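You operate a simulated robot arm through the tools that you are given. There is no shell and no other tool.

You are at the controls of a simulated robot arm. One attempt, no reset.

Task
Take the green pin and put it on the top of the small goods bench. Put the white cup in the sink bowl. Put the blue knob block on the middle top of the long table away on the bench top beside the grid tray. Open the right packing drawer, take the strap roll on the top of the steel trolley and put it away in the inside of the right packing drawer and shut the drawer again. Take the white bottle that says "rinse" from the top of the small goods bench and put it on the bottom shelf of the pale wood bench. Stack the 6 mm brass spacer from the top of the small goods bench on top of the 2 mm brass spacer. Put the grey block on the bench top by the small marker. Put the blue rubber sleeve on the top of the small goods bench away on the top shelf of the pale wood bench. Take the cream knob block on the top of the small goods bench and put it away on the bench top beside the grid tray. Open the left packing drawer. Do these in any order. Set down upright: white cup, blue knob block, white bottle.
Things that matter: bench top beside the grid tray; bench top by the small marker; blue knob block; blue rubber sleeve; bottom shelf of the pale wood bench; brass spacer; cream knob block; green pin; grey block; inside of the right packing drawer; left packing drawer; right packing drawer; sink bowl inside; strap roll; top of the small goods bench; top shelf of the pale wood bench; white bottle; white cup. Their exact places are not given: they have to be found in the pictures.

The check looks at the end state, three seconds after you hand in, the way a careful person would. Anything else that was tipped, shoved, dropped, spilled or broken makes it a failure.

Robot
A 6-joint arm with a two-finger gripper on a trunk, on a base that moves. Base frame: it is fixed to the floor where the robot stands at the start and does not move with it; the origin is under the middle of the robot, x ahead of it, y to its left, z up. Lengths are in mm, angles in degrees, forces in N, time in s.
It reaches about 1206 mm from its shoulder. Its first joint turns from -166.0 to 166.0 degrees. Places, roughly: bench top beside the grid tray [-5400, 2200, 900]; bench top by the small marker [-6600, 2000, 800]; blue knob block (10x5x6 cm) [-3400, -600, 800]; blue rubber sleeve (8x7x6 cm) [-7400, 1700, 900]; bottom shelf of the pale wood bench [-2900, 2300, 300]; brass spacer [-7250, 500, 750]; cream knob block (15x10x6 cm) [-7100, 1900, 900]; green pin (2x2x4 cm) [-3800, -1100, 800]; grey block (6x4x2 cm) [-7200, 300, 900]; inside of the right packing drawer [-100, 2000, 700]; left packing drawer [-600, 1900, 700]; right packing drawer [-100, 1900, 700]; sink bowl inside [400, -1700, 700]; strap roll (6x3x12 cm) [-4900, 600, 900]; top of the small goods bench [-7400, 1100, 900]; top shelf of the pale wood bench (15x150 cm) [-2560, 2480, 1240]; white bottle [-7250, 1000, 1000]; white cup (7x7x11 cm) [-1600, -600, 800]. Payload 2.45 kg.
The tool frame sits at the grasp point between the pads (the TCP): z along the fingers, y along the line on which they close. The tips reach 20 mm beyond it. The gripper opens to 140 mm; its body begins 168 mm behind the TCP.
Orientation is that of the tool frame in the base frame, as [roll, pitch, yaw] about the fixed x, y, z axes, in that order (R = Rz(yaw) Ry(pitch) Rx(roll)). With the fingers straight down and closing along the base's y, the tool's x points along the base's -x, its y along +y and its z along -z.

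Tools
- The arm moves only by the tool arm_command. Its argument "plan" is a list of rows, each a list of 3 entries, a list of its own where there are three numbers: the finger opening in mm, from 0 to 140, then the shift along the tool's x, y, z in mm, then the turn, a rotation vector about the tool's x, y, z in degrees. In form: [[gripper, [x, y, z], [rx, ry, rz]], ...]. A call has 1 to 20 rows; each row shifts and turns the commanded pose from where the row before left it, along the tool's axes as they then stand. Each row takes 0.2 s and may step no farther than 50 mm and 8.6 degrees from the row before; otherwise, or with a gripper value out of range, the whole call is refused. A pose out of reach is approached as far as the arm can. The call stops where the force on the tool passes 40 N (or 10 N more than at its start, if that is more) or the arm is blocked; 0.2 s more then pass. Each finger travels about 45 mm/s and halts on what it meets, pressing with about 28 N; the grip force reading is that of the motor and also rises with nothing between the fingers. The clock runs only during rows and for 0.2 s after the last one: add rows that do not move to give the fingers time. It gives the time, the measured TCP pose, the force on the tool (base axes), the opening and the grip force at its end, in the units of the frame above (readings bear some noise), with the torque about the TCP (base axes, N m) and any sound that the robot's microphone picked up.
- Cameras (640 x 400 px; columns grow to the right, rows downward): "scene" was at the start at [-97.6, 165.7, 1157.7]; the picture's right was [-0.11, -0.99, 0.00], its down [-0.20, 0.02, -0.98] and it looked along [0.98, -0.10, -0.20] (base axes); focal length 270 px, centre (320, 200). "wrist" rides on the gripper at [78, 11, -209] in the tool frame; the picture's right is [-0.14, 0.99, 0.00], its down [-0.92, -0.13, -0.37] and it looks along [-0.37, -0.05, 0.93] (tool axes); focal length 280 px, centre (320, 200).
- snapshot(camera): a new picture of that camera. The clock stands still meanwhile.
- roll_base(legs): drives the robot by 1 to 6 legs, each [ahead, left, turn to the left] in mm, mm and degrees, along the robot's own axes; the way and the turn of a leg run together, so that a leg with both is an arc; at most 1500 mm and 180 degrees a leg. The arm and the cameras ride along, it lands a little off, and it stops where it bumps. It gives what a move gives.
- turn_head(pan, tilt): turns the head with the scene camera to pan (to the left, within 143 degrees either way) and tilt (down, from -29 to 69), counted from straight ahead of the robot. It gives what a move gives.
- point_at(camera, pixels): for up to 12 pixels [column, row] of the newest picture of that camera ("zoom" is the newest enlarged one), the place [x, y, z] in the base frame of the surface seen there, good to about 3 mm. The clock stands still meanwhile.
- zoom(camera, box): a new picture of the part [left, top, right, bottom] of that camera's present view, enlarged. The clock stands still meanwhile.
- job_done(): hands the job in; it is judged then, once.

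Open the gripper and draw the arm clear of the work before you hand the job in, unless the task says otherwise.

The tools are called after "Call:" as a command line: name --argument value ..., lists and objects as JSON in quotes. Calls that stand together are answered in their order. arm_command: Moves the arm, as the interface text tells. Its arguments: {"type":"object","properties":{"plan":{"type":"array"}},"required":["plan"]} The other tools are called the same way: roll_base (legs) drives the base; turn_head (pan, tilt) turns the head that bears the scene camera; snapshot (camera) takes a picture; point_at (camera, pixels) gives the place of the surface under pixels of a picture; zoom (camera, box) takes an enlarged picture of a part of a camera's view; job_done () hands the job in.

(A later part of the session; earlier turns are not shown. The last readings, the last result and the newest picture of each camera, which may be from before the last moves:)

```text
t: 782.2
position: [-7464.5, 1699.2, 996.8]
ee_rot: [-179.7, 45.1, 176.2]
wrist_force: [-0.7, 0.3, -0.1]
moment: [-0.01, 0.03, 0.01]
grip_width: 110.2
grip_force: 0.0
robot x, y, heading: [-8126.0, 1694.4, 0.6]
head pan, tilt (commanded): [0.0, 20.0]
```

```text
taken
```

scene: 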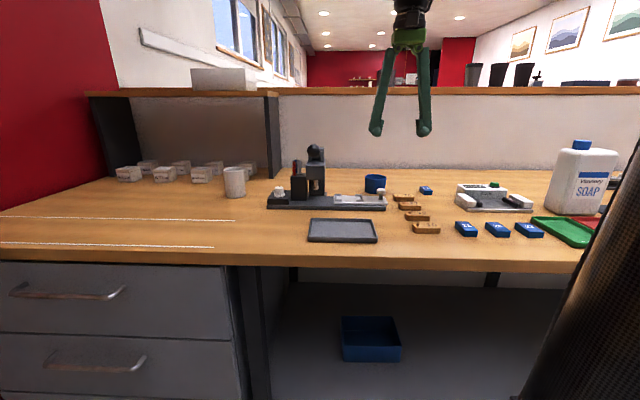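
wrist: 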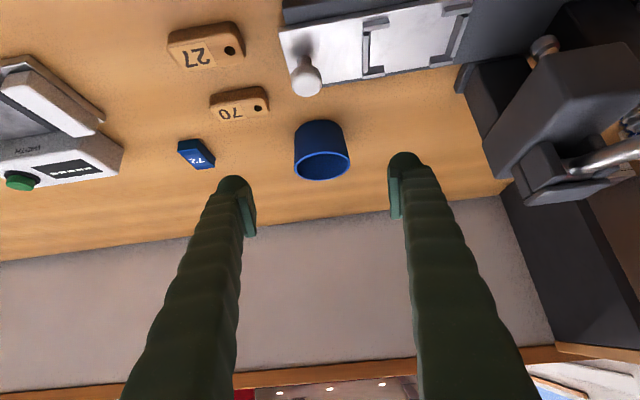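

The sleeve is on the hand's axis. I advance 100 mm, then look.

Call:
arm_command --plan '[[110, [0, 0, 30], [0, 0, 0]], [110, [0, 0, 40], [0, 0, 0]], [110, [0, 0, 30], [0, 0, 0]], [110, [0, 0, 0], [0, 0, 0]]]'

Call:
snapshot --camera "wrist"

Call:
zoom --camera "scene" --box '[300, 100, 460, 220]'

```text
t: 783.2
position: [-7394.0, 1693.3, 925.8]
ee_rot: [-179.7, 45.0, 176.2]
wrist_force: [-0.4, 0.9, 1.4]
moment: [0.02, 0.0, -0.03]
grip_width: 110.1
grip_force: 0.0
robot x, y, heading: [-8123.8, 1692.2, 0.5]
head pan, tilt (commanded): [0.0, 20.0]
```

```text
taken
```

wrist: 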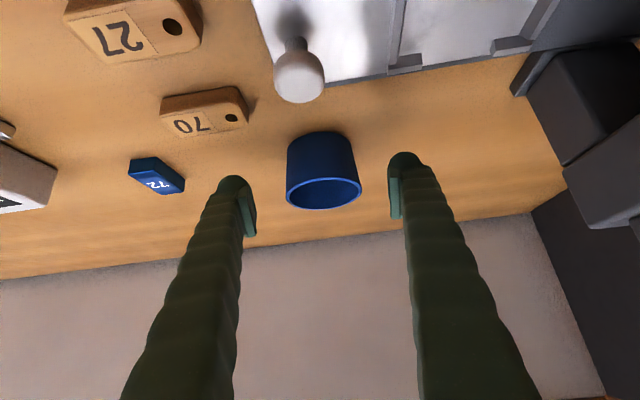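

```text
3.33 times, centred on (380, 160) of scene
```

zoom: 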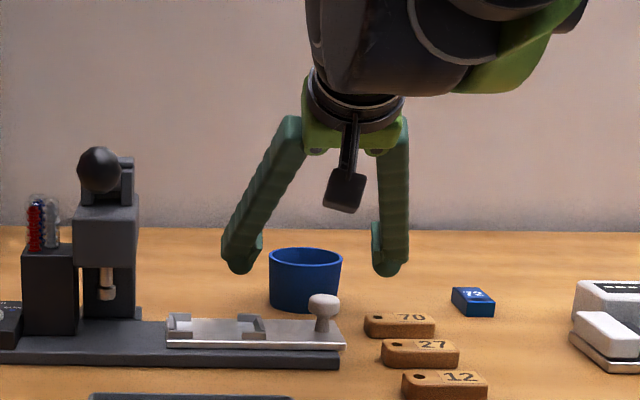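

Well centred. I advance the last 47 mm and close on the sleeve.

Call:
arm_command --plan '[[110, [0, 0, 25], [0, 0, 0]], [110, [0, 0, 15], [0, 0, 0]], [110, [0, 0, 7], [0, 0, 0]], [95, [0, 0, 0], [0, 0, 0]], [80, [0, 0, 0], [0, 0, 0]], [60, [0, 0, 0], [0, 0, 0]], [40, [0, 0, 0], [0, 0, 0]], [20, [0, 0, 0], [0, 0, 0]], [0, [0, 0, 0], [0, 0, 0]], [0, [0, 0, 0], [0, 0, 0]]]'

Call:
snapshot --camera "wrist"

```text
t: 785.5
position: [-7361.0, 1690.2, 892.8]
ee_rot: [-179.7, 45.1, 176.2]
wrist_force: [0.5, -0.6, -0.7]
moment: [0.0, 0.0, -0.03]
grip_width: 69.9
grip_force: 27.9
robot x, y, heading: [-8121.8, 1694.6, 0.2]
head pan, tilt (commanded): [0.0, 20.0]
```

```text
taken
```

wrist: 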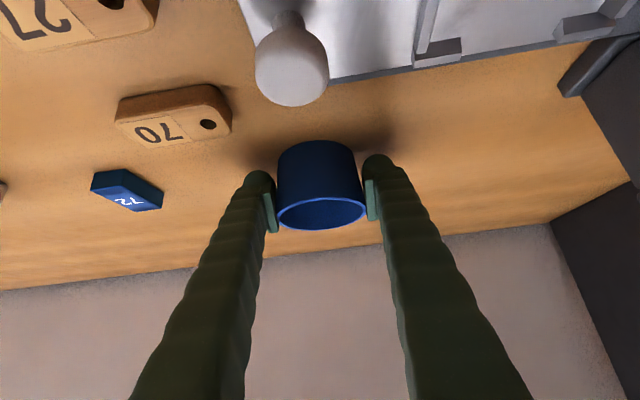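

Gripped at 70 mm. I lift gently and watch.

Call:
arm_command --plan '[[0, [-2, 0, -2], [0, 0, 0]], [0, [-4, 0, -4], [0, 0, 0]], [0, [-6, 0, -6], [0, 0, 0]], [0, [-8, 0, -8], [0, 0, 0]], [0, [-5, 0, -5], [0, 0, 0]], [0, [0, 0, 0], [0, 0, 0]]]'

Call:
snapshot --camera "wrist"

Call:
zoom --camera "scene" --box '[300, 100, 460, 220]'

```text
t: 786.9
position: [-7360.7, 1691.9, 929.9]
ee_rot: [-179.6, 45.2, 176.2]
wrist_force: [-0.8, 0.5, 0.7]
moment: [0.02, -0.01, 0.03]
grip_width: 70.0
grip_force: 27.9
robot x, y, heading: [-8120.1, 1696.4, 0.5]
head pan, tilt (commanded): [0.0, 20.0]
```

```text
taken
```

wrist: 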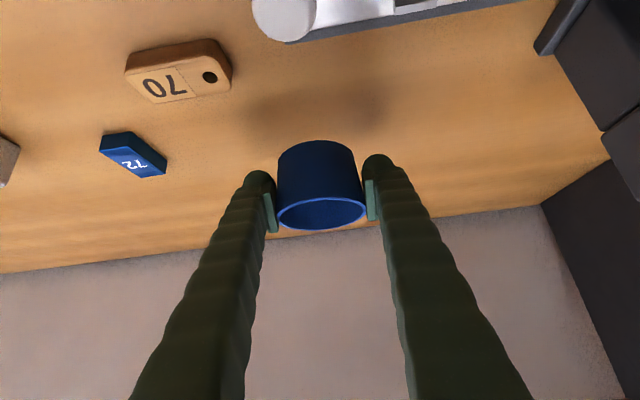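

```text
3.33 times, centred on (380, 160) of scene
```

zoom: 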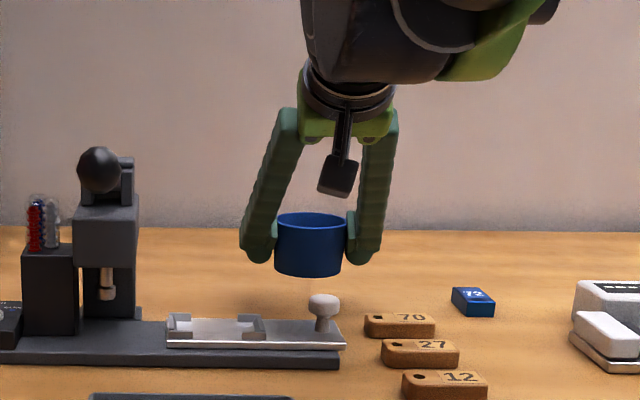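

The sleeve follows. I raise it to about z 1180 for the drive.

Call:
arm_command --plan '[[0, [-12, 0, -12], [0, 0, 0]], [0, [-22, 0, -22], [0, 0, 0]], [0, [-25, 0, -25], [0, 0, 0]], [0, [-25, 0, -25], [0, 0, 0]], [0, [-25, 0, -25], [0, 0, 0]], [0, [-25, 0, -25], [0, 0, 0]], [0, [-25, 0, -25], [0, 0, 0]], [0, [-15, 0, -15], [0, 0, 0]], [0, [-5, 0, -5], [0, 0, 0]], [0, [0, 0, 0], [0, 0, 0]]]'

Call:
roll_base --legs '[[-220, 0, 0], [0, 0, -90.5], [1400, 0, 0], [840, 0, 0], [0, 0, 90]]'

Call:
snapshot --camera "wrist"

```text
t: 789.0
position: [-7359.7, 1691.8, 1181.2]
ee_rot: [-179.7, 45.1, 176.2]
wrist_force: [-0.6, 0.0, -0.6]
moment: [0.0, -0.01, 0.01]
grip_width: 70.1
grip_force: 28.6
robot x, y, heading: [-8119.3, 1694.4, 0.5]
head pan, tilt (commanded): [0.0, 20.0]
```

```text
t: 808.8
position: [-7505.8, -512.8, 1181.0]
ee_rot: [-179.7, 45.0, 176.7]
wrist_force: [0.0, 0.5, -0.4]
moment: [-0.01, -0.03, -0.03]
grip_width: 68.8
grip_force: 27.9
robot x, y, heading: [-8264.9, -515.8, 1.1]
head pan, tilt (commanded): [0.0, 20.0]
```

```text
taken
```

wrist: 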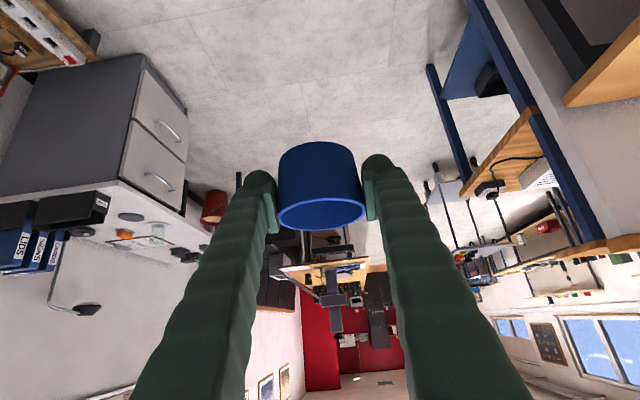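

Held (68.8 mm). I go on east through the passage and the corridor to about x -2110.

Call:
roll_base --legs '[[1250, 0, 0], [1180, 0, 0], [0, 290, 0]]'

Call:
roll_base --legs '[[1300, 0, 0], [1250, 0, 0], [1170, 0, 0], [0, 0, 89]]'

Call:
snapshot --camera "wrist"

```text
t: 822.3
position: [-5089.0, -150.7, 1181.3]
ee_rot: [-179.8, 45.2, 177.8]
wrist_force: [0.5, 0.3, -0.7]
moment: [0.0, 0.01, -0.03]
grip_width: 68.9
grip_force: 27.8
robot x, y, heading: [-5849.8, -168.6, 2.3]
head pan, tilt (commanded): [0.0, 20.0]
```

```text
t: 844.1
position: [-2160.6, 773.5, 1181.2]
ee_rot: [-179.6, 45.1, -92.1]
wrist_force: [-0.2, 0.3, -0.8]
moment: [0.01, 0.0, 0.01]
grip_width: 68.7
grip_force: 27.9
robot x, y, heading: [-2139.2, 9.9, 92.4]
head pan, tilt (commanded): [0.0, 20.0]
```

```text
taken
```

wrist: 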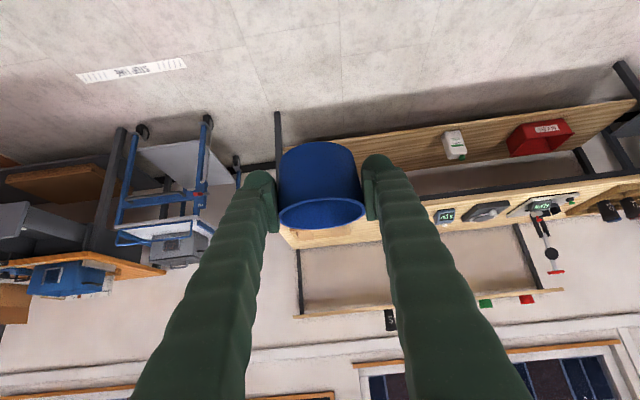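

I see the top shelf ahead, black cup at (390,320). I drive closer to about y 1450 and shift right, with the sleeve still lower than the shelf and in front of it.

Call:
roll_base --legs '[[0, 0, -2.4], [0, -60, 0], [1420, 0, 0]]'

Call:
snapshot --camera "wrist"

Call:
turn_head --pan 0 --tilt 0

Call:
snapshot --camera "scene"

```text
t: 852.3
position: [-2064.7, 2225.4, 1181.4]
ee_rot: [-179.7, 45.2, -94.6]
wrist_force: [-0.7, 0.1, -0.7]
moment: [-0.06, 0.01, 0.02]
grip_width: 68.6
grip_force: 27.9
robot x, y, heading: [-2080.8, 1466.4, 89.7]
head pan, tilt (commanded): [0.0, 20.0]
```

```text
taken
```

wrist: 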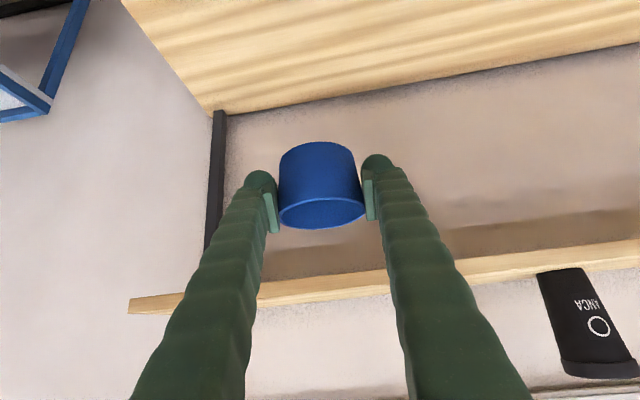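

```text
t: 853.1
position: [-2064.2, 2226.9, 1181.0]
ee_rot: [-179.8, 45.1, -94.7]
wrist_force: [0.6, 0.0, 0.4]
moment: [0.0, -0.03, 0.0]
grip_width: 68.5
grip_force: 28.1
robot x, y, heading: [-2077.6, 1466.1, 89.8]
head pan, tilt (commanded): [0.0, 0.0]
```

```text
taken
```

scene: 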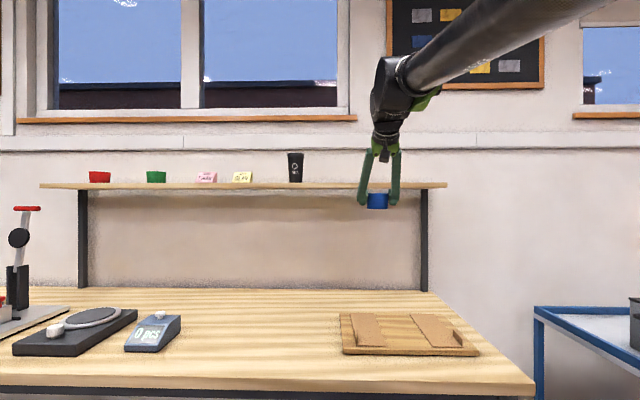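

I measure the shelf's front edge, thickness and the wall behind it from both cameras.

Call:
point_at --camera "scene" --pixels '[[330, 184], [330, 187], [430, 185], [296, 165], [330, 160], [330, 140], [430, 160], [242, 178]]'

Call:
point_at --camera "wrist" --pixels '[[300, 284], [300, 292], [300, 265], [160, 305], [480, 262], [580, 310], [330, 310], [430, 300]]'

Call:
zoom --camera "scene" --box '[270, 120, 470, 220]'

```text
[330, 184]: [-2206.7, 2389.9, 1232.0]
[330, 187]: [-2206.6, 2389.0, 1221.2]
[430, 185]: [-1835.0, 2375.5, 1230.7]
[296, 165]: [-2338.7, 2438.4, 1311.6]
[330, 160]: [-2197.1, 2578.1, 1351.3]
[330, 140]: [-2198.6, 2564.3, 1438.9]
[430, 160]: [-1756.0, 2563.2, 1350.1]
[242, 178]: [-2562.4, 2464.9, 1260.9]
```

```text
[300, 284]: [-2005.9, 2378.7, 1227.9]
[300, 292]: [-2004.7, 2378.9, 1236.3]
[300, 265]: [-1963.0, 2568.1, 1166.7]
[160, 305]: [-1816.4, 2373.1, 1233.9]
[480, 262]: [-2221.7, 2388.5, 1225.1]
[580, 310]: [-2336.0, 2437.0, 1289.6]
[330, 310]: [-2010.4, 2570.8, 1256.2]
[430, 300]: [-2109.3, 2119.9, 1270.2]
```

```text
3.20 times, centred on (370, 170) of scene
```

zoom: 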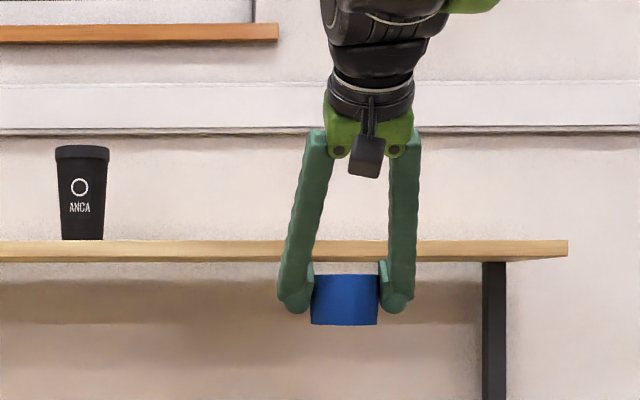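

Shelf top is about z 1238, front edge y 2384, wall at y 2570. I raise the sleeve to z 1315, above the shelf, and roll 150 mm ahead.

Call:
arm_command --plan '[[0, [-12, 0, -12], [0, 0, 0]], [0, [-22, 0, -22], [0, 0, 0]], [0, [-25, 0, -25], [0, 0, 0]], [0, [-22, 0, -22], [0, 0, 0]], [0, [-12, 0, -12], [0, 0, 0]], [0, [0, 0, 0], [0, 0, 0]]]'

Call:
roll_base --legs '[[140, 0, 0]]'

Call:
snapshot --camera "wrist"

Call:
snapshot --camera "scene"

```text
t: 854.5
position: [-2065.5, 2225.9, 1313.1]
ee_rot: [-179.7, 45.1, -94.6]
wrist_force: [0.5, 0.5, -0.1]
moment: [-0.03, 0.02, 0.04]
grip_width: 68.6
grip_force: 28.2
robot x, y, heading: [-2074.3, 1464.2, 89.7]
head pan, tilt (commanded): [0.0, 0.0]
```

```text
t: 855.8
position: [-2063.1, 2366.1, 1313.1]
ee_rot: [-179.7, 45.1, -94.8]
wrist_force: [-0.6, -1.4, -1.0]
moment: [-0.01, -0.04, -0.01]
grip_width: 68.3
grip_force: 28.2
robot x, y, heading: [-2078.9, 1606.4, 89.7]
head pan, tilt (commanded): [0.0, 0.0]
```

```text
taken
```

wrist: 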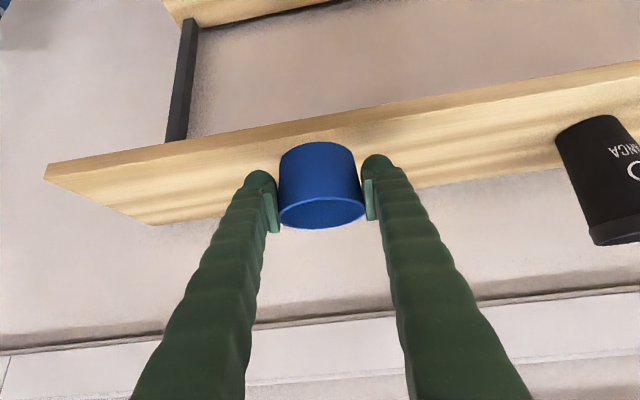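

```text
taken
```

scene: 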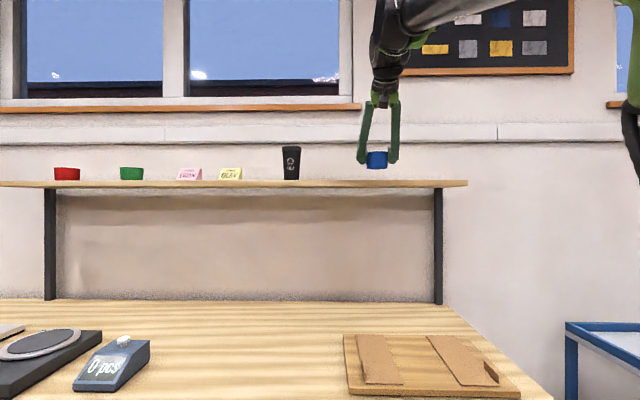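

Now the shelf's top surface is visible. I measure its front and back edges.

Call:
point_at --camera "wrist" --pixels '[[380, 130], [380, 118], [240, 150], [240, 190], [430, 150], [430, 180], [200, 205], [60, 175], [590, 235], [400, 140]]'

```text
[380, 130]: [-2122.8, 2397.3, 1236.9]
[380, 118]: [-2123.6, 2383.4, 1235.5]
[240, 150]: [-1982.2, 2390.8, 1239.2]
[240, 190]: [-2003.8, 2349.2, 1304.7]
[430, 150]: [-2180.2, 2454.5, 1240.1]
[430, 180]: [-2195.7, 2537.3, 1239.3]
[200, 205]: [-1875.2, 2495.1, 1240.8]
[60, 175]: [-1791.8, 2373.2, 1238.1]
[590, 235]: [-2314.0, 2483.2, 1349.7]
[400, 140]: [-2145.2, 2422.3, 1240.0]
```

Shelf top is z 1239.5, from y 2381 back to beyond 2537. I move the sleeve 92 mm forward over the middle of the shelf and lower to z 1282.

Call:
arm_command --plan '[[0, [-10, 0, 10], [0, 0, 0]], [0, [-20, 0, 20], [0, 0, 0]], [0, [-20, 0, 20], [0, 0, 0]], [0, [-15, 0, 15], [0, 0, 0]], [0, [5, 0, 5], [0, 0, 0]], [0, [9, 0, 9], [0, 0, 0]], [0, [8, 0, 8], [0, 0, 0]], [0, [0, 0, 0], [0, 0, 0]]]'

Call:
snapshot --camera "wrist"

Call:
zoom --camera "scene" --box '[280, 80, 480, 220]'

```text
t: 857.6
position: [-2054.7, 2457.8, 1281.8]
ee_rot: [-179.6, 45.1, -94.7]
wrist_force: [-0.6, -0.5, 0.2]
moment: [0.02, -0.02, -0.01]
grip_width: 68.6
grip_force: 28.3
robot x, y, heading: [-2075.1, 1605.0, 89.7]
head pan, tilt (commanded): [0.0, 0.0]
```

```text
taken
```

wrist: 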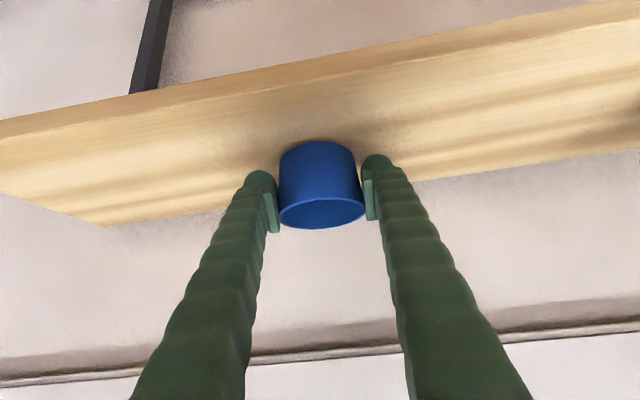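

```text
2.86 times, centred on (380, 150) of scene
```

zoom: 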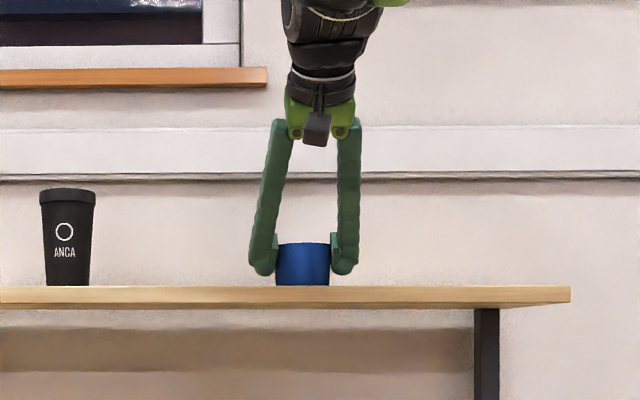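

The sleeve is over the shelf, close to its surface. I lower in small rows until contact.

Call:
arm_command --plan '[[0, [1.4, 0, 1.4], [0, 0, 0]], [0, [1.4, 0, 1.4], [0, 0, 0]], [0, [1, 0, 1], [0, 0, 0]], [0, [0, 0, 0], [0, 0, 0]]]'

Call:
arm_command --plan '[[0, [0.7, 0, 0.7], [0, 0, 0]], [0, [0.7, 0, 0.7], [0, 0, 0]], [0, [0, 0, 0], [0, 0, 0]]]'

```text
t: 858.6
position: [-2055.1, 2459.5, 1277.6]
ee_rot: [-179.7, 45.1, -94.8]
wrist_force: [0.3, 0.0, -0.3]
moment: [-0.02, 0.0, -0.02]
grip_width: 68.2
grip_force: 28.3
robot x, y, heading: [-2074.2, 1604.9, 89.8]
head pan, tilt (commanded): [0.0, 0.0]
```

```text
t: 859.4
position: [-2054.1, 2459.4, 1276.4]
ee_rot: [-179.7, 45.3, -94.8]
wrist_force: [-1.3, 9.6, 29.3]
moment: [0.06, -0.3, 0.1]
grip_width: 68.4
grip_force: 28.0
robot x, y, heading: [-2074.0, 1604.4, 89.5]
head pan, tilt (commanded): [0.0, 0.0]
```

Contact: +29 N. I ease up 1 mm and open slowly.

Call:
arm_command --plan '[[0, [-0.6, 0, -0.6], [0, 0, 0]], [66, [0, 0, 0], [0, 0, 0]], [72, [0, 0, 0], [0, 0, 0]], [80, [0, 0, 0], [0, 0, 0]], [92, [0, 0, 0], [0, 0, 0]], [105, [0, 0, 0], [0, 0, 0]], [105, [0, 0, 0], [0, 0, 0]]]'

Call:
snapshot --camera "wrist"

Call:
zoom --camera "scene" --box '[280, 80, 480, 220]'

```text
t: 861.0
position: [-2055.2, 2458.2, 1274.8]
ee_rot: [-179.8, 45.1, -94.7]
wrist_force: [-0.8, -1.0, -0.2]
moment: [0.02, -0.01, 0.01]
grip_width: 105.0
grip_force: 0.0
robot x, y, heading: [-2078.1, 1605.2, 89.7]
head pan, tilt (commanded): [0.0, 0.0]
```

```text
taken
```

wrist: 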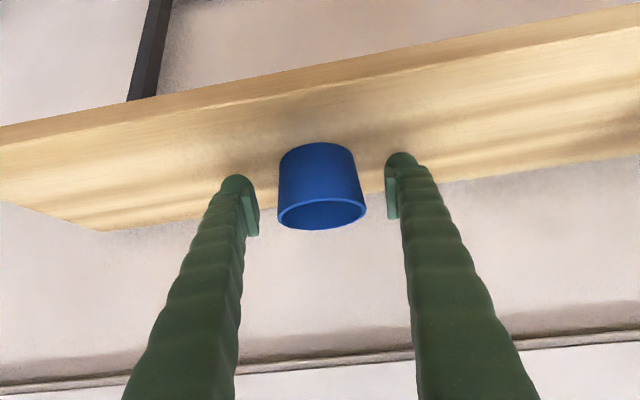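

```text
2.86 times, centred on (380, 150) of scene
```

zoom: 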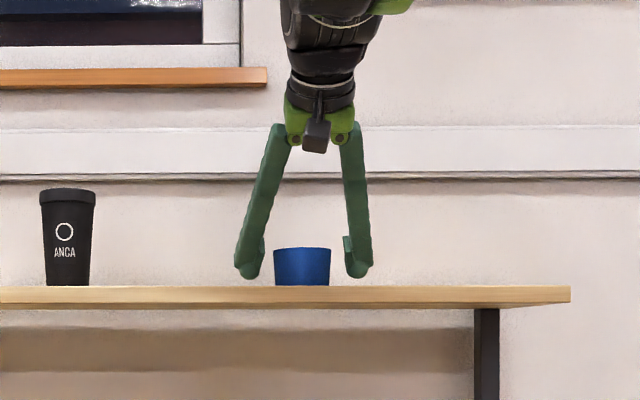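

The sleeve stands upright on the top shelf. I withdraw along the hand's axis and roll back from the bench.

Call:
arm_command --plan '[[105, [0, 0, -15], [0, 0, 0]], [105, [0, 0, -35], [0, 0, 0]], [105, [0, 0, -40], [0, 0, 0]], [105, [0, 0, -40], [0, 0, 0]], [105, [0, 0, -30], [0, 0, 0]], [105, [0, 0, 0], [0, 0, 0]]]'

Call:
roll_base --legs '[[-600, 0, 0]]'

Call:
snapshot --camera "scene"

Call:
snapshot --camera "wrist"

```text
t: 862.4
position: [-2065.1, 2346.0, 1388.6]
ee_rot: [-179.7, 45.2, -94.7]
wrist_force: [-0.2, 0.8, -0.8]
moment: [-0.04, -0.02, -0.01]
grip_width: 104.9
grip_force: 0.0
robot x, y, heading: [-2077.1, 1604.1, 89.7]
head pan, tilt (commanded): [0.0, 0.0]
```

```text
t: 865.9
position: [-2076.3, 1737.7, 1388.3]
ee_rot: [-179.7, 45.2, -94.0]
wrist_force: [0.4, 0.0, 0.4]
moment: [-0.03, -0.02, 0.03]
grip_width: 105.2
grip_force: 0.1
robot x, y, heading: [-2075.2, 1000.0, 90.5]
head pan, tilt (commanded): [0.0, 0.0]
```

```text
taken
```

scene: 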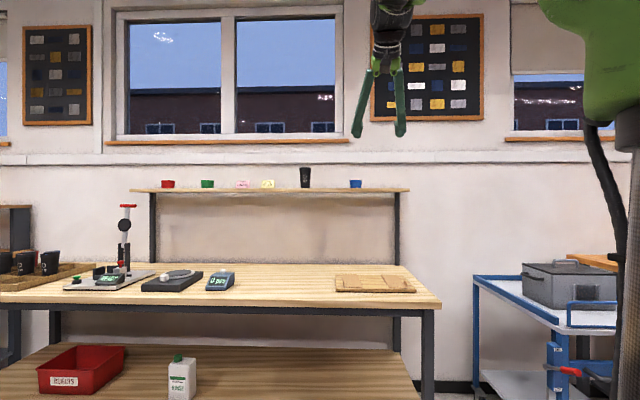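

```text
taken
```

wrist: 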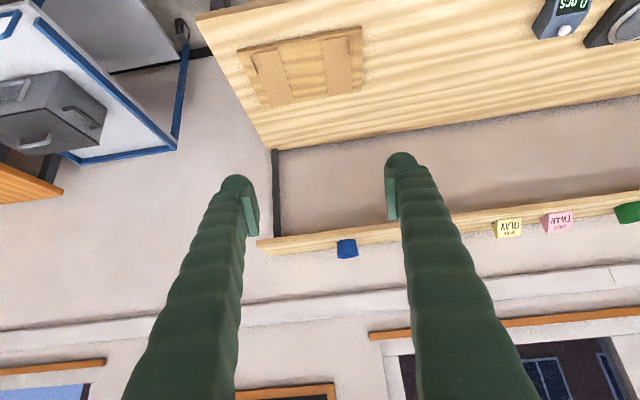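

Sleeve and bottle are both in place. I bring the hand back to fingers-down at z 1130 for the strap roll.

Call:
arm_command --plan '[[105, [30, 0, 30], [0, 0, 0]], [105, [30, 0, 30], [0, 0, 0]], [105, [30, 0, 30], [0, 0, 0]], [105, [30, 0, 30], [0, 0, 0]], [105, [30, 0, 30], [0, 0, 0]], [105, [30, 0, 30], [0, 0, 0]], [105, [0, 0, 0], [0, 7.5, 0]], [105, [0, 0, 0], [0, 7.5, 0]], [105, [0, 0, 0], [0, 7.5, 0]], [105, [0, 0, 0], [0, 7.5, 0]], [105, [0, 0, 0], [0, 7.5, 0]], [105, [0, 0, 0], [0, 7.5, 0]], [100, [45, 0, 0], [0, 0, 0]], [95, [45, 0, 0], [0, 0, 0]], [90, [40, 0, 0], [0, 0, 0]], [90, [0, 0, 0], [0, 0, 0]]]'

Call:
roll_base --legs '[[0, 0, 89.5], [0, -280, 0], [1450, 0, 0], [1340, 0, 0]]'

Call:
turn_head --pan 0 --tilt 25

Call:
snapshot --camera "scene"

```text
t: 869.3
position: [-2083.7, 1609.6, 1133.8]
ee_rot: [-179.8, 0.1, -94.2]
wrist_force: [1.0, 0.5, 0.7]
moment: [0.0, -0.01, 0.01]
grip_width: 90.0
grip_force: 0.0
robot x, y, heading: [-2074.7, 996.9, 90.4]
head pan, tilt (commanded): [0.0, 0.0]
```

```text
t: 888.3
position: [-5505.5, 1225.3, 1133.0]
ee_rot: [-179.8, 0.2, -4.2]
wrist_force: [-0.1, 0.8, -0.2]
moment: [-0.03, 0.01, 0.02]
grip_width: 89.7
grip_force: 0.1
robot x, y, heading: [-4891.7, 1231.7, -179.7]
head pan, tilt (commanded): [0.0, 0.0]
```

```text
t: 889.2
position: [-5505.5, 1225.7, 1133.7]
ee_rot: [-179.8, 0.1, -4.3]
wrist_force: [0.2, 0.6, -0.2]
moment: [0.02, 0.03, 0.0]
grip_width: 90.1
grip_force: 0.1
robot x, y, heading: [-4895.2, 1234.4, -179.7]
head pan, tilt (commanded): [0.0, 25.0]
```

```text
taken
```

scene: 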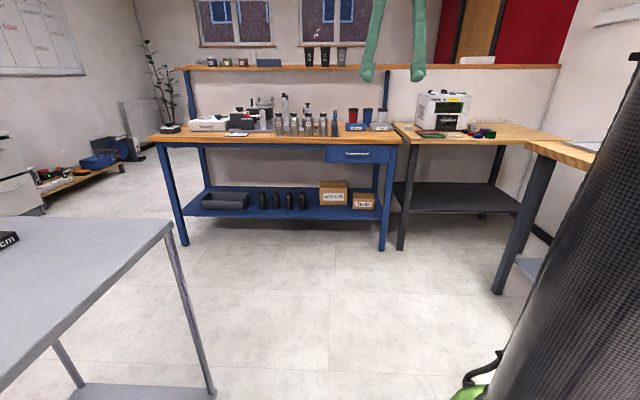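

I shift 90 mm further from the trolley and turn to face it.

Call:
roll_base --legs '[[0, -90, 0], [0, 0, 89.7]]'

Call:
snapshot --camera "scene"

Call:
snapshot --camera "wrist"

```text
t: 894.0
position: [-4903.4, 710.3, 1133.3]
ee_rot: [-179.8, 0.1, 84.3]
wrist_force: [0.4, -0.4, -0.1]
moment: [0.02, -0.02, -0.01]
grip_width: 90.0
grip_force: 0.2
robot x, y, heading: [-4894.0, 1320.1, -91.1]
head pan, tilt (commanded): [0.0, 25.0]
```

```text
taken
```

scene: 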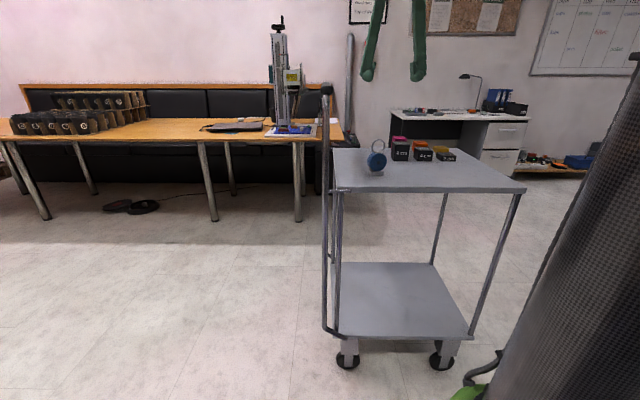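

```text
taken
```

wrist: 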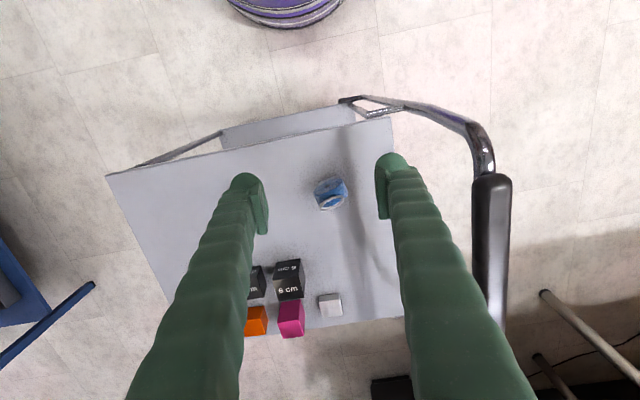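

Call:
zoom --camera "scene" --box '[330, 120, 480, 210]'

Call:
zoom --camera "wrist" --box '[280, 150, 380, 240]'

Call:
point_at --camera "wrist" --pixels '[[330, 194], [330, 203], [318, 195], [345, 188], [332, 182], [330, 208], [360, 215], [300, 210], [475, 180], [490, 250], [360, 105], [385, 125]]'

```text
4.27 times, centred on (405, 165) of scene
```

zoom: 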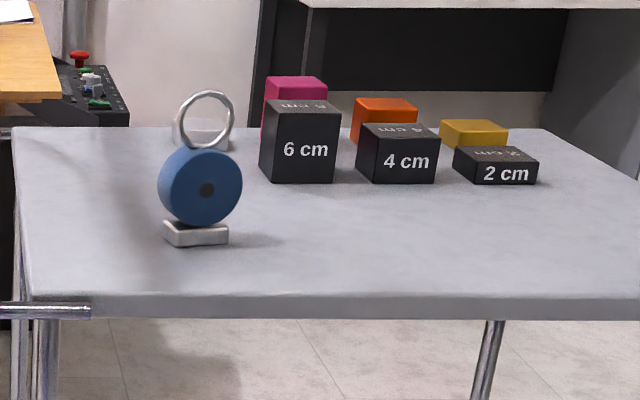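

```text
4.44 times, centred on (330, 195) of wrist
```

zoom: 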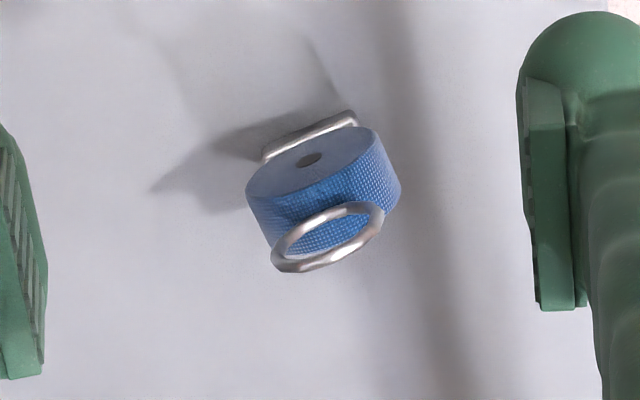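

```text
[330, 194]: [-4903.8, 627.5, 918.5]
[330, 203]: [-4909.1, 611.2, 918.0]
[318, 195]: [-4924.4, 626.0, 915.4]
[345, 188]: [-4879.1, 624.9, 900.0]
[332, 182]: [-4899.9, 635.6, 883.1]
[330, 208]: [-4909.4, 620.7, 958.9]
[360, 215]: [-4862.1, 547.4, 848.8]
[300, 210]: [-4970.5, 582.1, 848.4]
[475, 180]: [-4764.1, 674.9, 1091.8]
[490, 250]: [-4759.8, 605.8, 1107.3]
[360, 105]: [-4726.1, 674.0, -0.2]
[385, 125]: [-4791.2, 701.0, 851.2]
```

The strap roll is a 60 mm disc, 30 mm thick, standing on a foot with a ring on top (z 848 to 968). To lie flat in the drawer it should be gripped with a horizontal hand and later turned downward. I zoom the scene view again to get the disc's face orientation.

Call:
zoom --camera "scene" --box '[350, 130, 410, 190]'

Call:
point_at --camera "zoom" --pixels '[[250, 200], [330, 200], [295, 170], [290, 230], [270, 190], [310, 190], [250, 270], [320, 275], [295, 75], [240, 185], [340, 185]]'

```text
6.67 times, centred on (380, 160) of scene
```

zoom: 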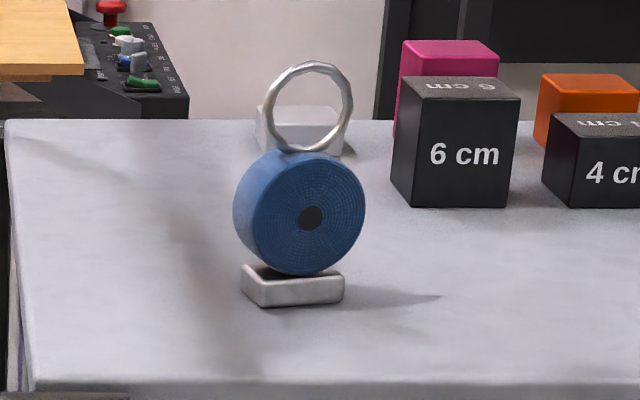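

```text
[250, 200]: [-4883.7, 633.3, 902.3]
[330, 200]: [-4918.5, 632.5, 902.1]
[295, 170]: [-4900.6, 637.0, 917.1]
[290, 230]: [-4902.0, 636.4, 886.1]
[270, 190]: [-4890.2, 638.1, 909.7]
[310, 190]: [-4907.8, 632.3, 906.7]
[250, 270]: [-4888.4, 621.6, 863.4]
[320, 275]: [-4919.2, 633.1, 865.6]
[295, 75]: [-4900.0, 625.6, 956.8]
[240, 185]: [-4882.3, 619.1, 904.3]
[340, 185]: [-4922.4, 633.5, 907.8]
```

The disc's near face is centred at about [-4905,635] and turned 10 degrees, so the hand should point along heading -80. I move back and aside so the roll lies straight ahead at 960 mm, and turn 11 degrees.

Call:
roll_base --legs '[[-243, 0, 0], [0, -176, 0], [0, 0, 11]]'

Call:
turn_head --pan 0 --tilt 25

Call:
snapshot --camera "scene"

```text
t: 897.7
position: [-4957.4, 965.5, 1133.6]
ee_rot: [-179.9, 0.1, 95.2]
wrist_force: [0.5, -0.2, -0.7]
moment: [-0.02, -0.01, 0.01]
grip_width: 90.1
grip_force: 0.2
robot x, y, heading: [-5063.4, 1569.6, -80.2]
head pan, tilt (commanded): [0.0, 25.0]
```

```text
t: 898.3
position: [-4957.2, 966.3, 1133.4]
ee_rot: [-179.7, 0.1, 95.2]
wrist_force: [-0.3, 0.4, 0.4]
moment: [0.03, 0.0, 0.0]
grip_width: 90.2
grip_force: 0.0
robot x, y, heading: [-5060.8, 1566.8, -80.1]
head pan, tilt (commanded): [0.0, 25.0]
```

```text
taken
```

scene: 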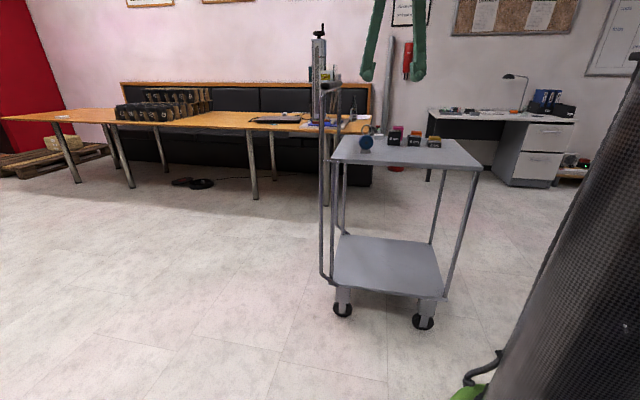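

I align the hand to heading -80, bring it to 110 mm before the roll at z 1070, and pitch it up to horizontal.

Call:
arm_command --plan '[[90, [0, 0, 0], [0, 0, -4.8]], [90, [-35, -1, 9], [0, 0, 0]], [90, [-45, -1, 12], [0, 0, 0]], [90, [-45, -1, 12], [0, 0, 0]], [90, [-45, -1, 12], [0, 0, 0]], [90, [-40, -1, 12], [0, 0, 0]], [90, [-22.5, -1.4, 6], [0, 0, 0]], [90, [0, 0, 0], [0, -8.2, 0]], [90, [0, 0, 0], [0, -8.2, 0]], [90, [0, 0, 0], [0, -8.2, 0]], [90, [0, 0, 0], [0, -8.2, 0]], [90, [0, 0, 0], [0, -8.2, 0]], [90, [0, 0, 0], [0, -8.2, 0]], [90, [0, 0, 0], [0, -8.2, 0]], [90, [0, 0, 0], [0, -8.2, 0]], [90, [0, 0, 0], [0, -8.2, 0]], [90, [0, 0, 0], [0, -8.2, 0]], [90, [0, 0, 0], [0, -8, 0]], [90, [0, 0, 0], [0, 0, 0]]]'

Call:
snapshot --camera "wrist"

Call:
snapshot --camera "scene"

```text
t: 902.3
position: [-4922.8, 735.6, 1069.9]
ee_rot: [-67.1, 89.8, -147.5]
wrist_force: [0.4, -0.4, 0.5]
moment: [0.03, 0.01, 0.02]
grip_width: 90.4
grip_force: 0.0
robot x, y, heading: [-5067.1, 1566.9, -80.3]
head pan, tilt (commanded): [0.0, 25.0]
```

```text
taken
```

wrist: 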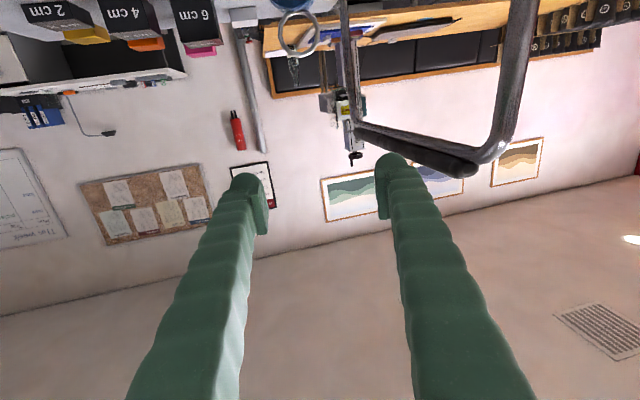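

```text
taken
```

scene: 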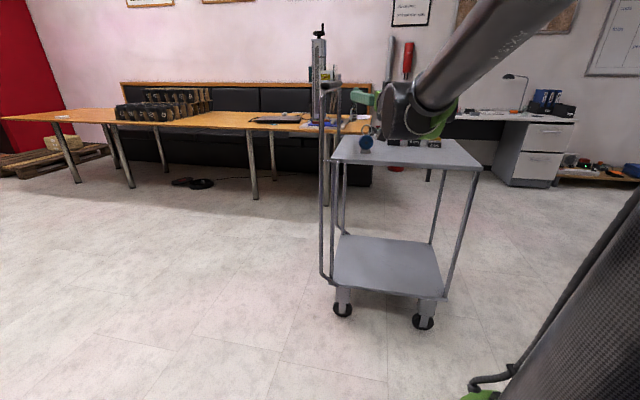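

The hand is horizontal; the roll's ring shows at (297,35) and the trolley handle stays about 90 mm away from the right finger. I lower to z 894.

Call:
arm_command --plan '[[90, [30, 0, 0], [0, 0, 0]], [90, [40, 0, 0], [0, 0, 0]], [90, [40, 0, 0], [0, 0, 0]], [90, [35, 0, 0], [0, 0, 0]], [90, [20, 0, 0], [0, 0, 0]], [90, [11, 0, 0], [0, 0, 0]], [90, [0, 0, 0], [0, 0, 0]]]'

Call:
snapshot --camera "wrist"

Call:
zoom --camera "scene" --box '[310, 60, 480, 200]'

```text
t: 903.9
position: [-4923.5, 735.8, 901.6]
ee_rot: [-65.2, 89.7, -145.3]
wrist_force: [0.5, -0.2, -1.4]
moment: [0.02, 0.03, -0.01]
grip_width: 90.0
grip_force: 0.0
out of reach, approached as far as the arm can: row 1
robot x, y, heading: [-5064.5, 1569.3, -80.1]
head pan, tilt (commanded): [0.0, 25.0]
```

```text
taken
```

wrist: 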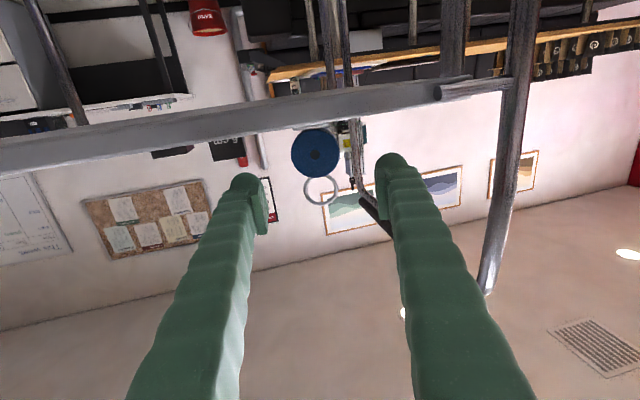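

```text
2.86 times, centred on (395, 130) of scene
```

zoom: 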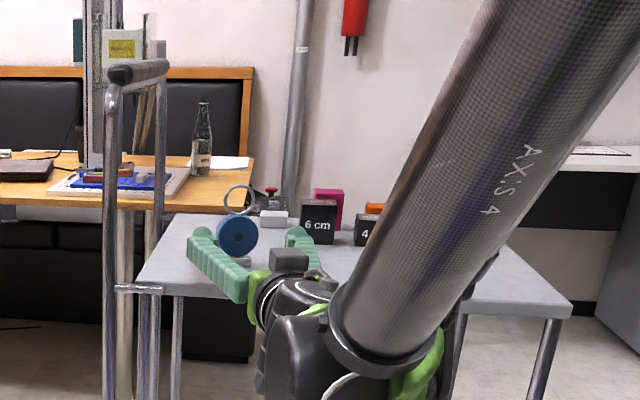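

The disc is at (315,154), slightly low and left of the hand's axis. I measure it and then align.

Call:
point_at --camera "wrist" --pixels '[[315, 154], [294, 156], [337, 152], [315, 132], [316, 174], [320, 190], [315, 120], [420, 100]]'

Call:
zoom --camera "wrist" --box '[260, 100, 400, 220]'

```text
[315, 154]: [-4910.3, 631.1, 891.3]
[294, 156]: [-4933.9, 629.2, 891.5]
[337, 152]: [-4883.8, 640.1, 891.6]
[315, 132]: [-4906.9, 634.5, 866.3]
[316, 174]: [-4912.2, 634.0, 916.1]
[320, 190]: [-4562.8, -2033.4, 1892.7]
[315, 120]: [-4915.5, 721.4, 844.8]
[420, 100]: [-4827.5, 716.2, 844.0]
```

```text
3.33 times, centred on (330, 160) of wrist
```

zoom: 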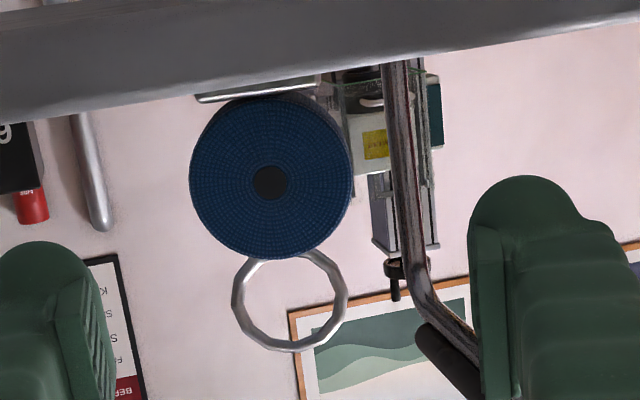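

Near face centre is about [-4909.5,633.5,891.5]. I correct 10 mm down and 4 mm sideways, then advance 111 mm so the pads straddle the disc.

Call:
arm_command --plan '[[90, [10, -4, 0], [0, 0, 0]], [90, [0, 0, 30], [0, 0, 0]], [90, [0, 0, 30], [0, 0, 0]], [90, [0, 0, 25], [0, 0, 0]], [90, [0, 0, 16], [0, 0, 0]], [90, [0, 0, 0], [0, 0, 0]]]'

Call:
snapshot --camera "wrist"

Call:
zoom --camera "scene" --box '[330, 80, 430, 180]'

```text
t: 905.3
position: [-4911.2, 635.8, 892.2]
ee_rot: [-71.5, 89.8, -151.5]
wrist_force: [0.5, -0.2, -0.4]
moment: [-0.02, -0.02, 0.01]
grip_width: 89.8
grip_force: 0.0
robot x, y, heading: [-5066.9, 1572.1, -80.2]
head pan, tilt (commanded): [0.0, 25.0]
```

```text
taken
```

wrist: 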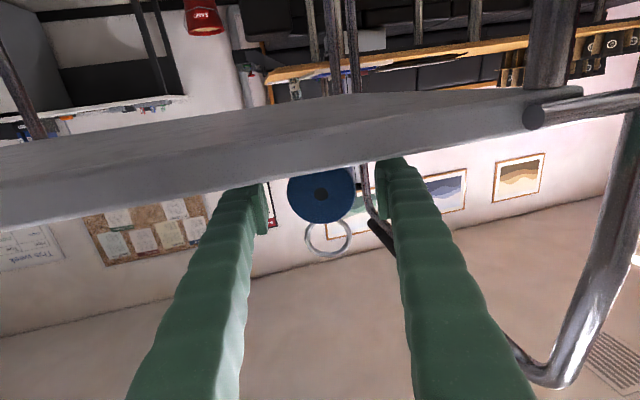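

```text
4.00 times, centred on (380, 130) of scene
```

zoom: 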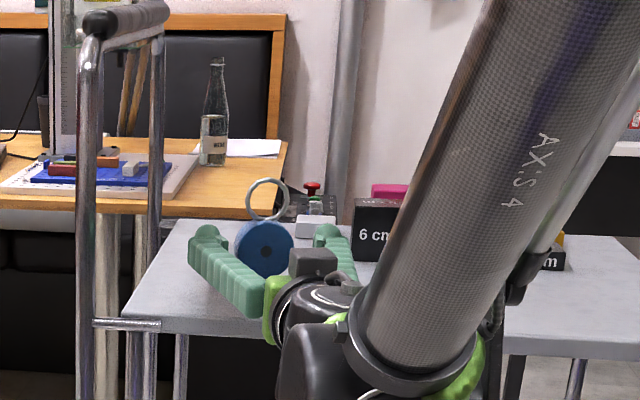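

The disc is between the pads. I advance 9 mm more and close.

Call:
arm_command --plan '[[90, [0, 0, 6], [0, 0, 0]], [90, [0, 0, 3], [0, 0, 0]], [75, [0, 0, 0], [0, 0, 0]], [60, [0, 0, 0], [0, 0, 0]], [40, [0, 0, 0], [0, 0, 0]], [20, [0, 0, 0], [0, 0, 0]], [0, [0, 0, 0], [0, 0, 0]], [0, [0, 0, 0], [0, 0, 0]], [0, [0, 0, 0], [0, 0, 0]]]'

Call:
snapshot --camera "wrist"

Call:
zoom --camera "scene" --box '[350, 110, 430, 190]'

```text
t: 907.3
position: [-4909.1, 626.5, 892.7]
ee_rot: [-71.8, 89.8, -152.0]
wrist_force: [0.4, -0.3, -0.3]
moment: [0.02, 0.04, 0.04]
grip_width: 54.9
grip_force: 28.1
robot x, y, heading: [-5065.0, 1566.9, -80.4]
head pan, tilt (commanded): [0.0, 25.0]
```

```text
taken
```

wrist: 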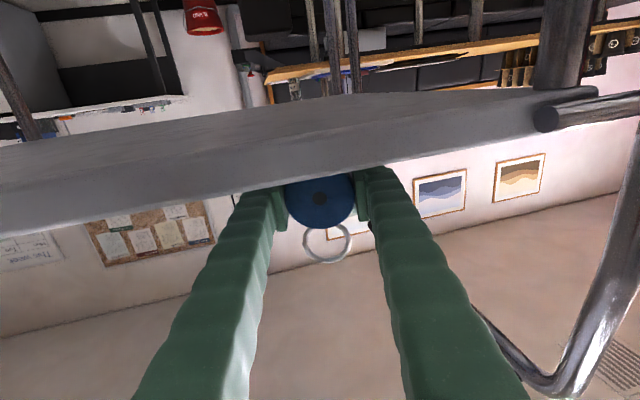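

```text
5.00 times, centred on (390, 150) of scene
```

zoom: 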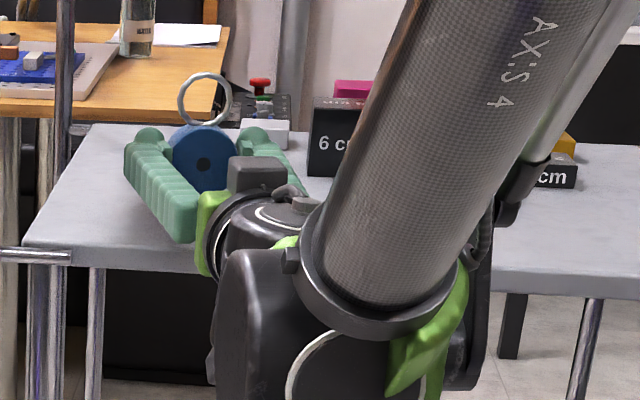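

Gripped at 55 mm with 28 N. I lift straight up slowly.

Call:
arm_command --plan '[[0, [-2, 0, 0], [0, 0, 0]], [0, [-5, 0, 0], [0, 0, 0]], [0, [-8, 0, 0], [0, 0, 0]], [0, [-12, 0, 0], [0, 0, 0]], [0, [-13, 0, 0], [0, 0, 0]], [0, [0, 0, 0], [0, 0, 0]]]'

Call:
snapshot --camera "wrist"

Call:
zoom --camera "scene" --box '[350, 90, 430, 170]'

```text
t: 908.7
position: [-4908.5, 626.3, 933.0]
ee_rot: [-71.5, 89.8, -151.5]
wrist_force: [-0.6, -0.2, -1.3]
moment: [-0.01, 0.01, 0.02]
grip_width: 54.7
grip_force: 28.3
robot x, y, heading: [-5060.9, 1566.3, -80.3]
head pan, tilt (commanded): [0.0, 25.0]
```

```text
taken
```

wrist: 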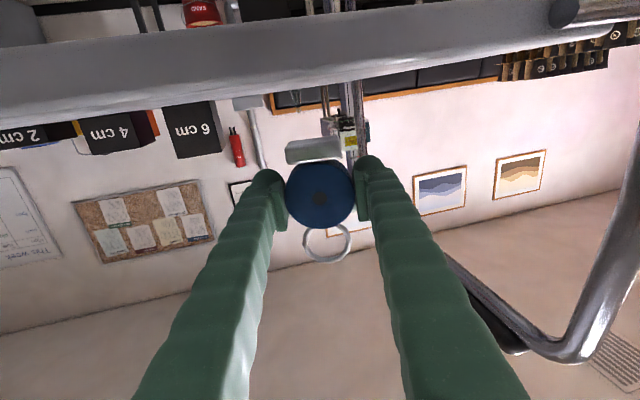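

```text
5.00 times, centred on (390, 130) of scene
```

zoom: 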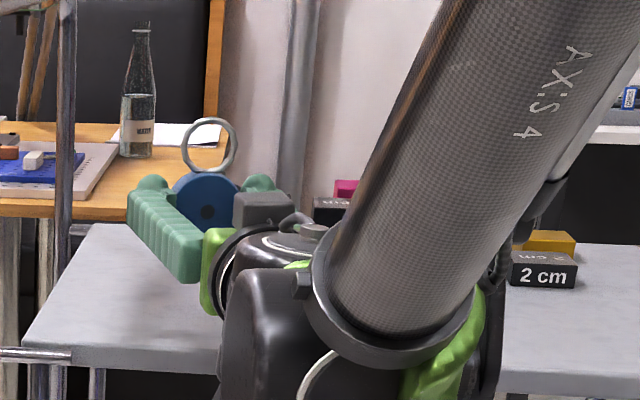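

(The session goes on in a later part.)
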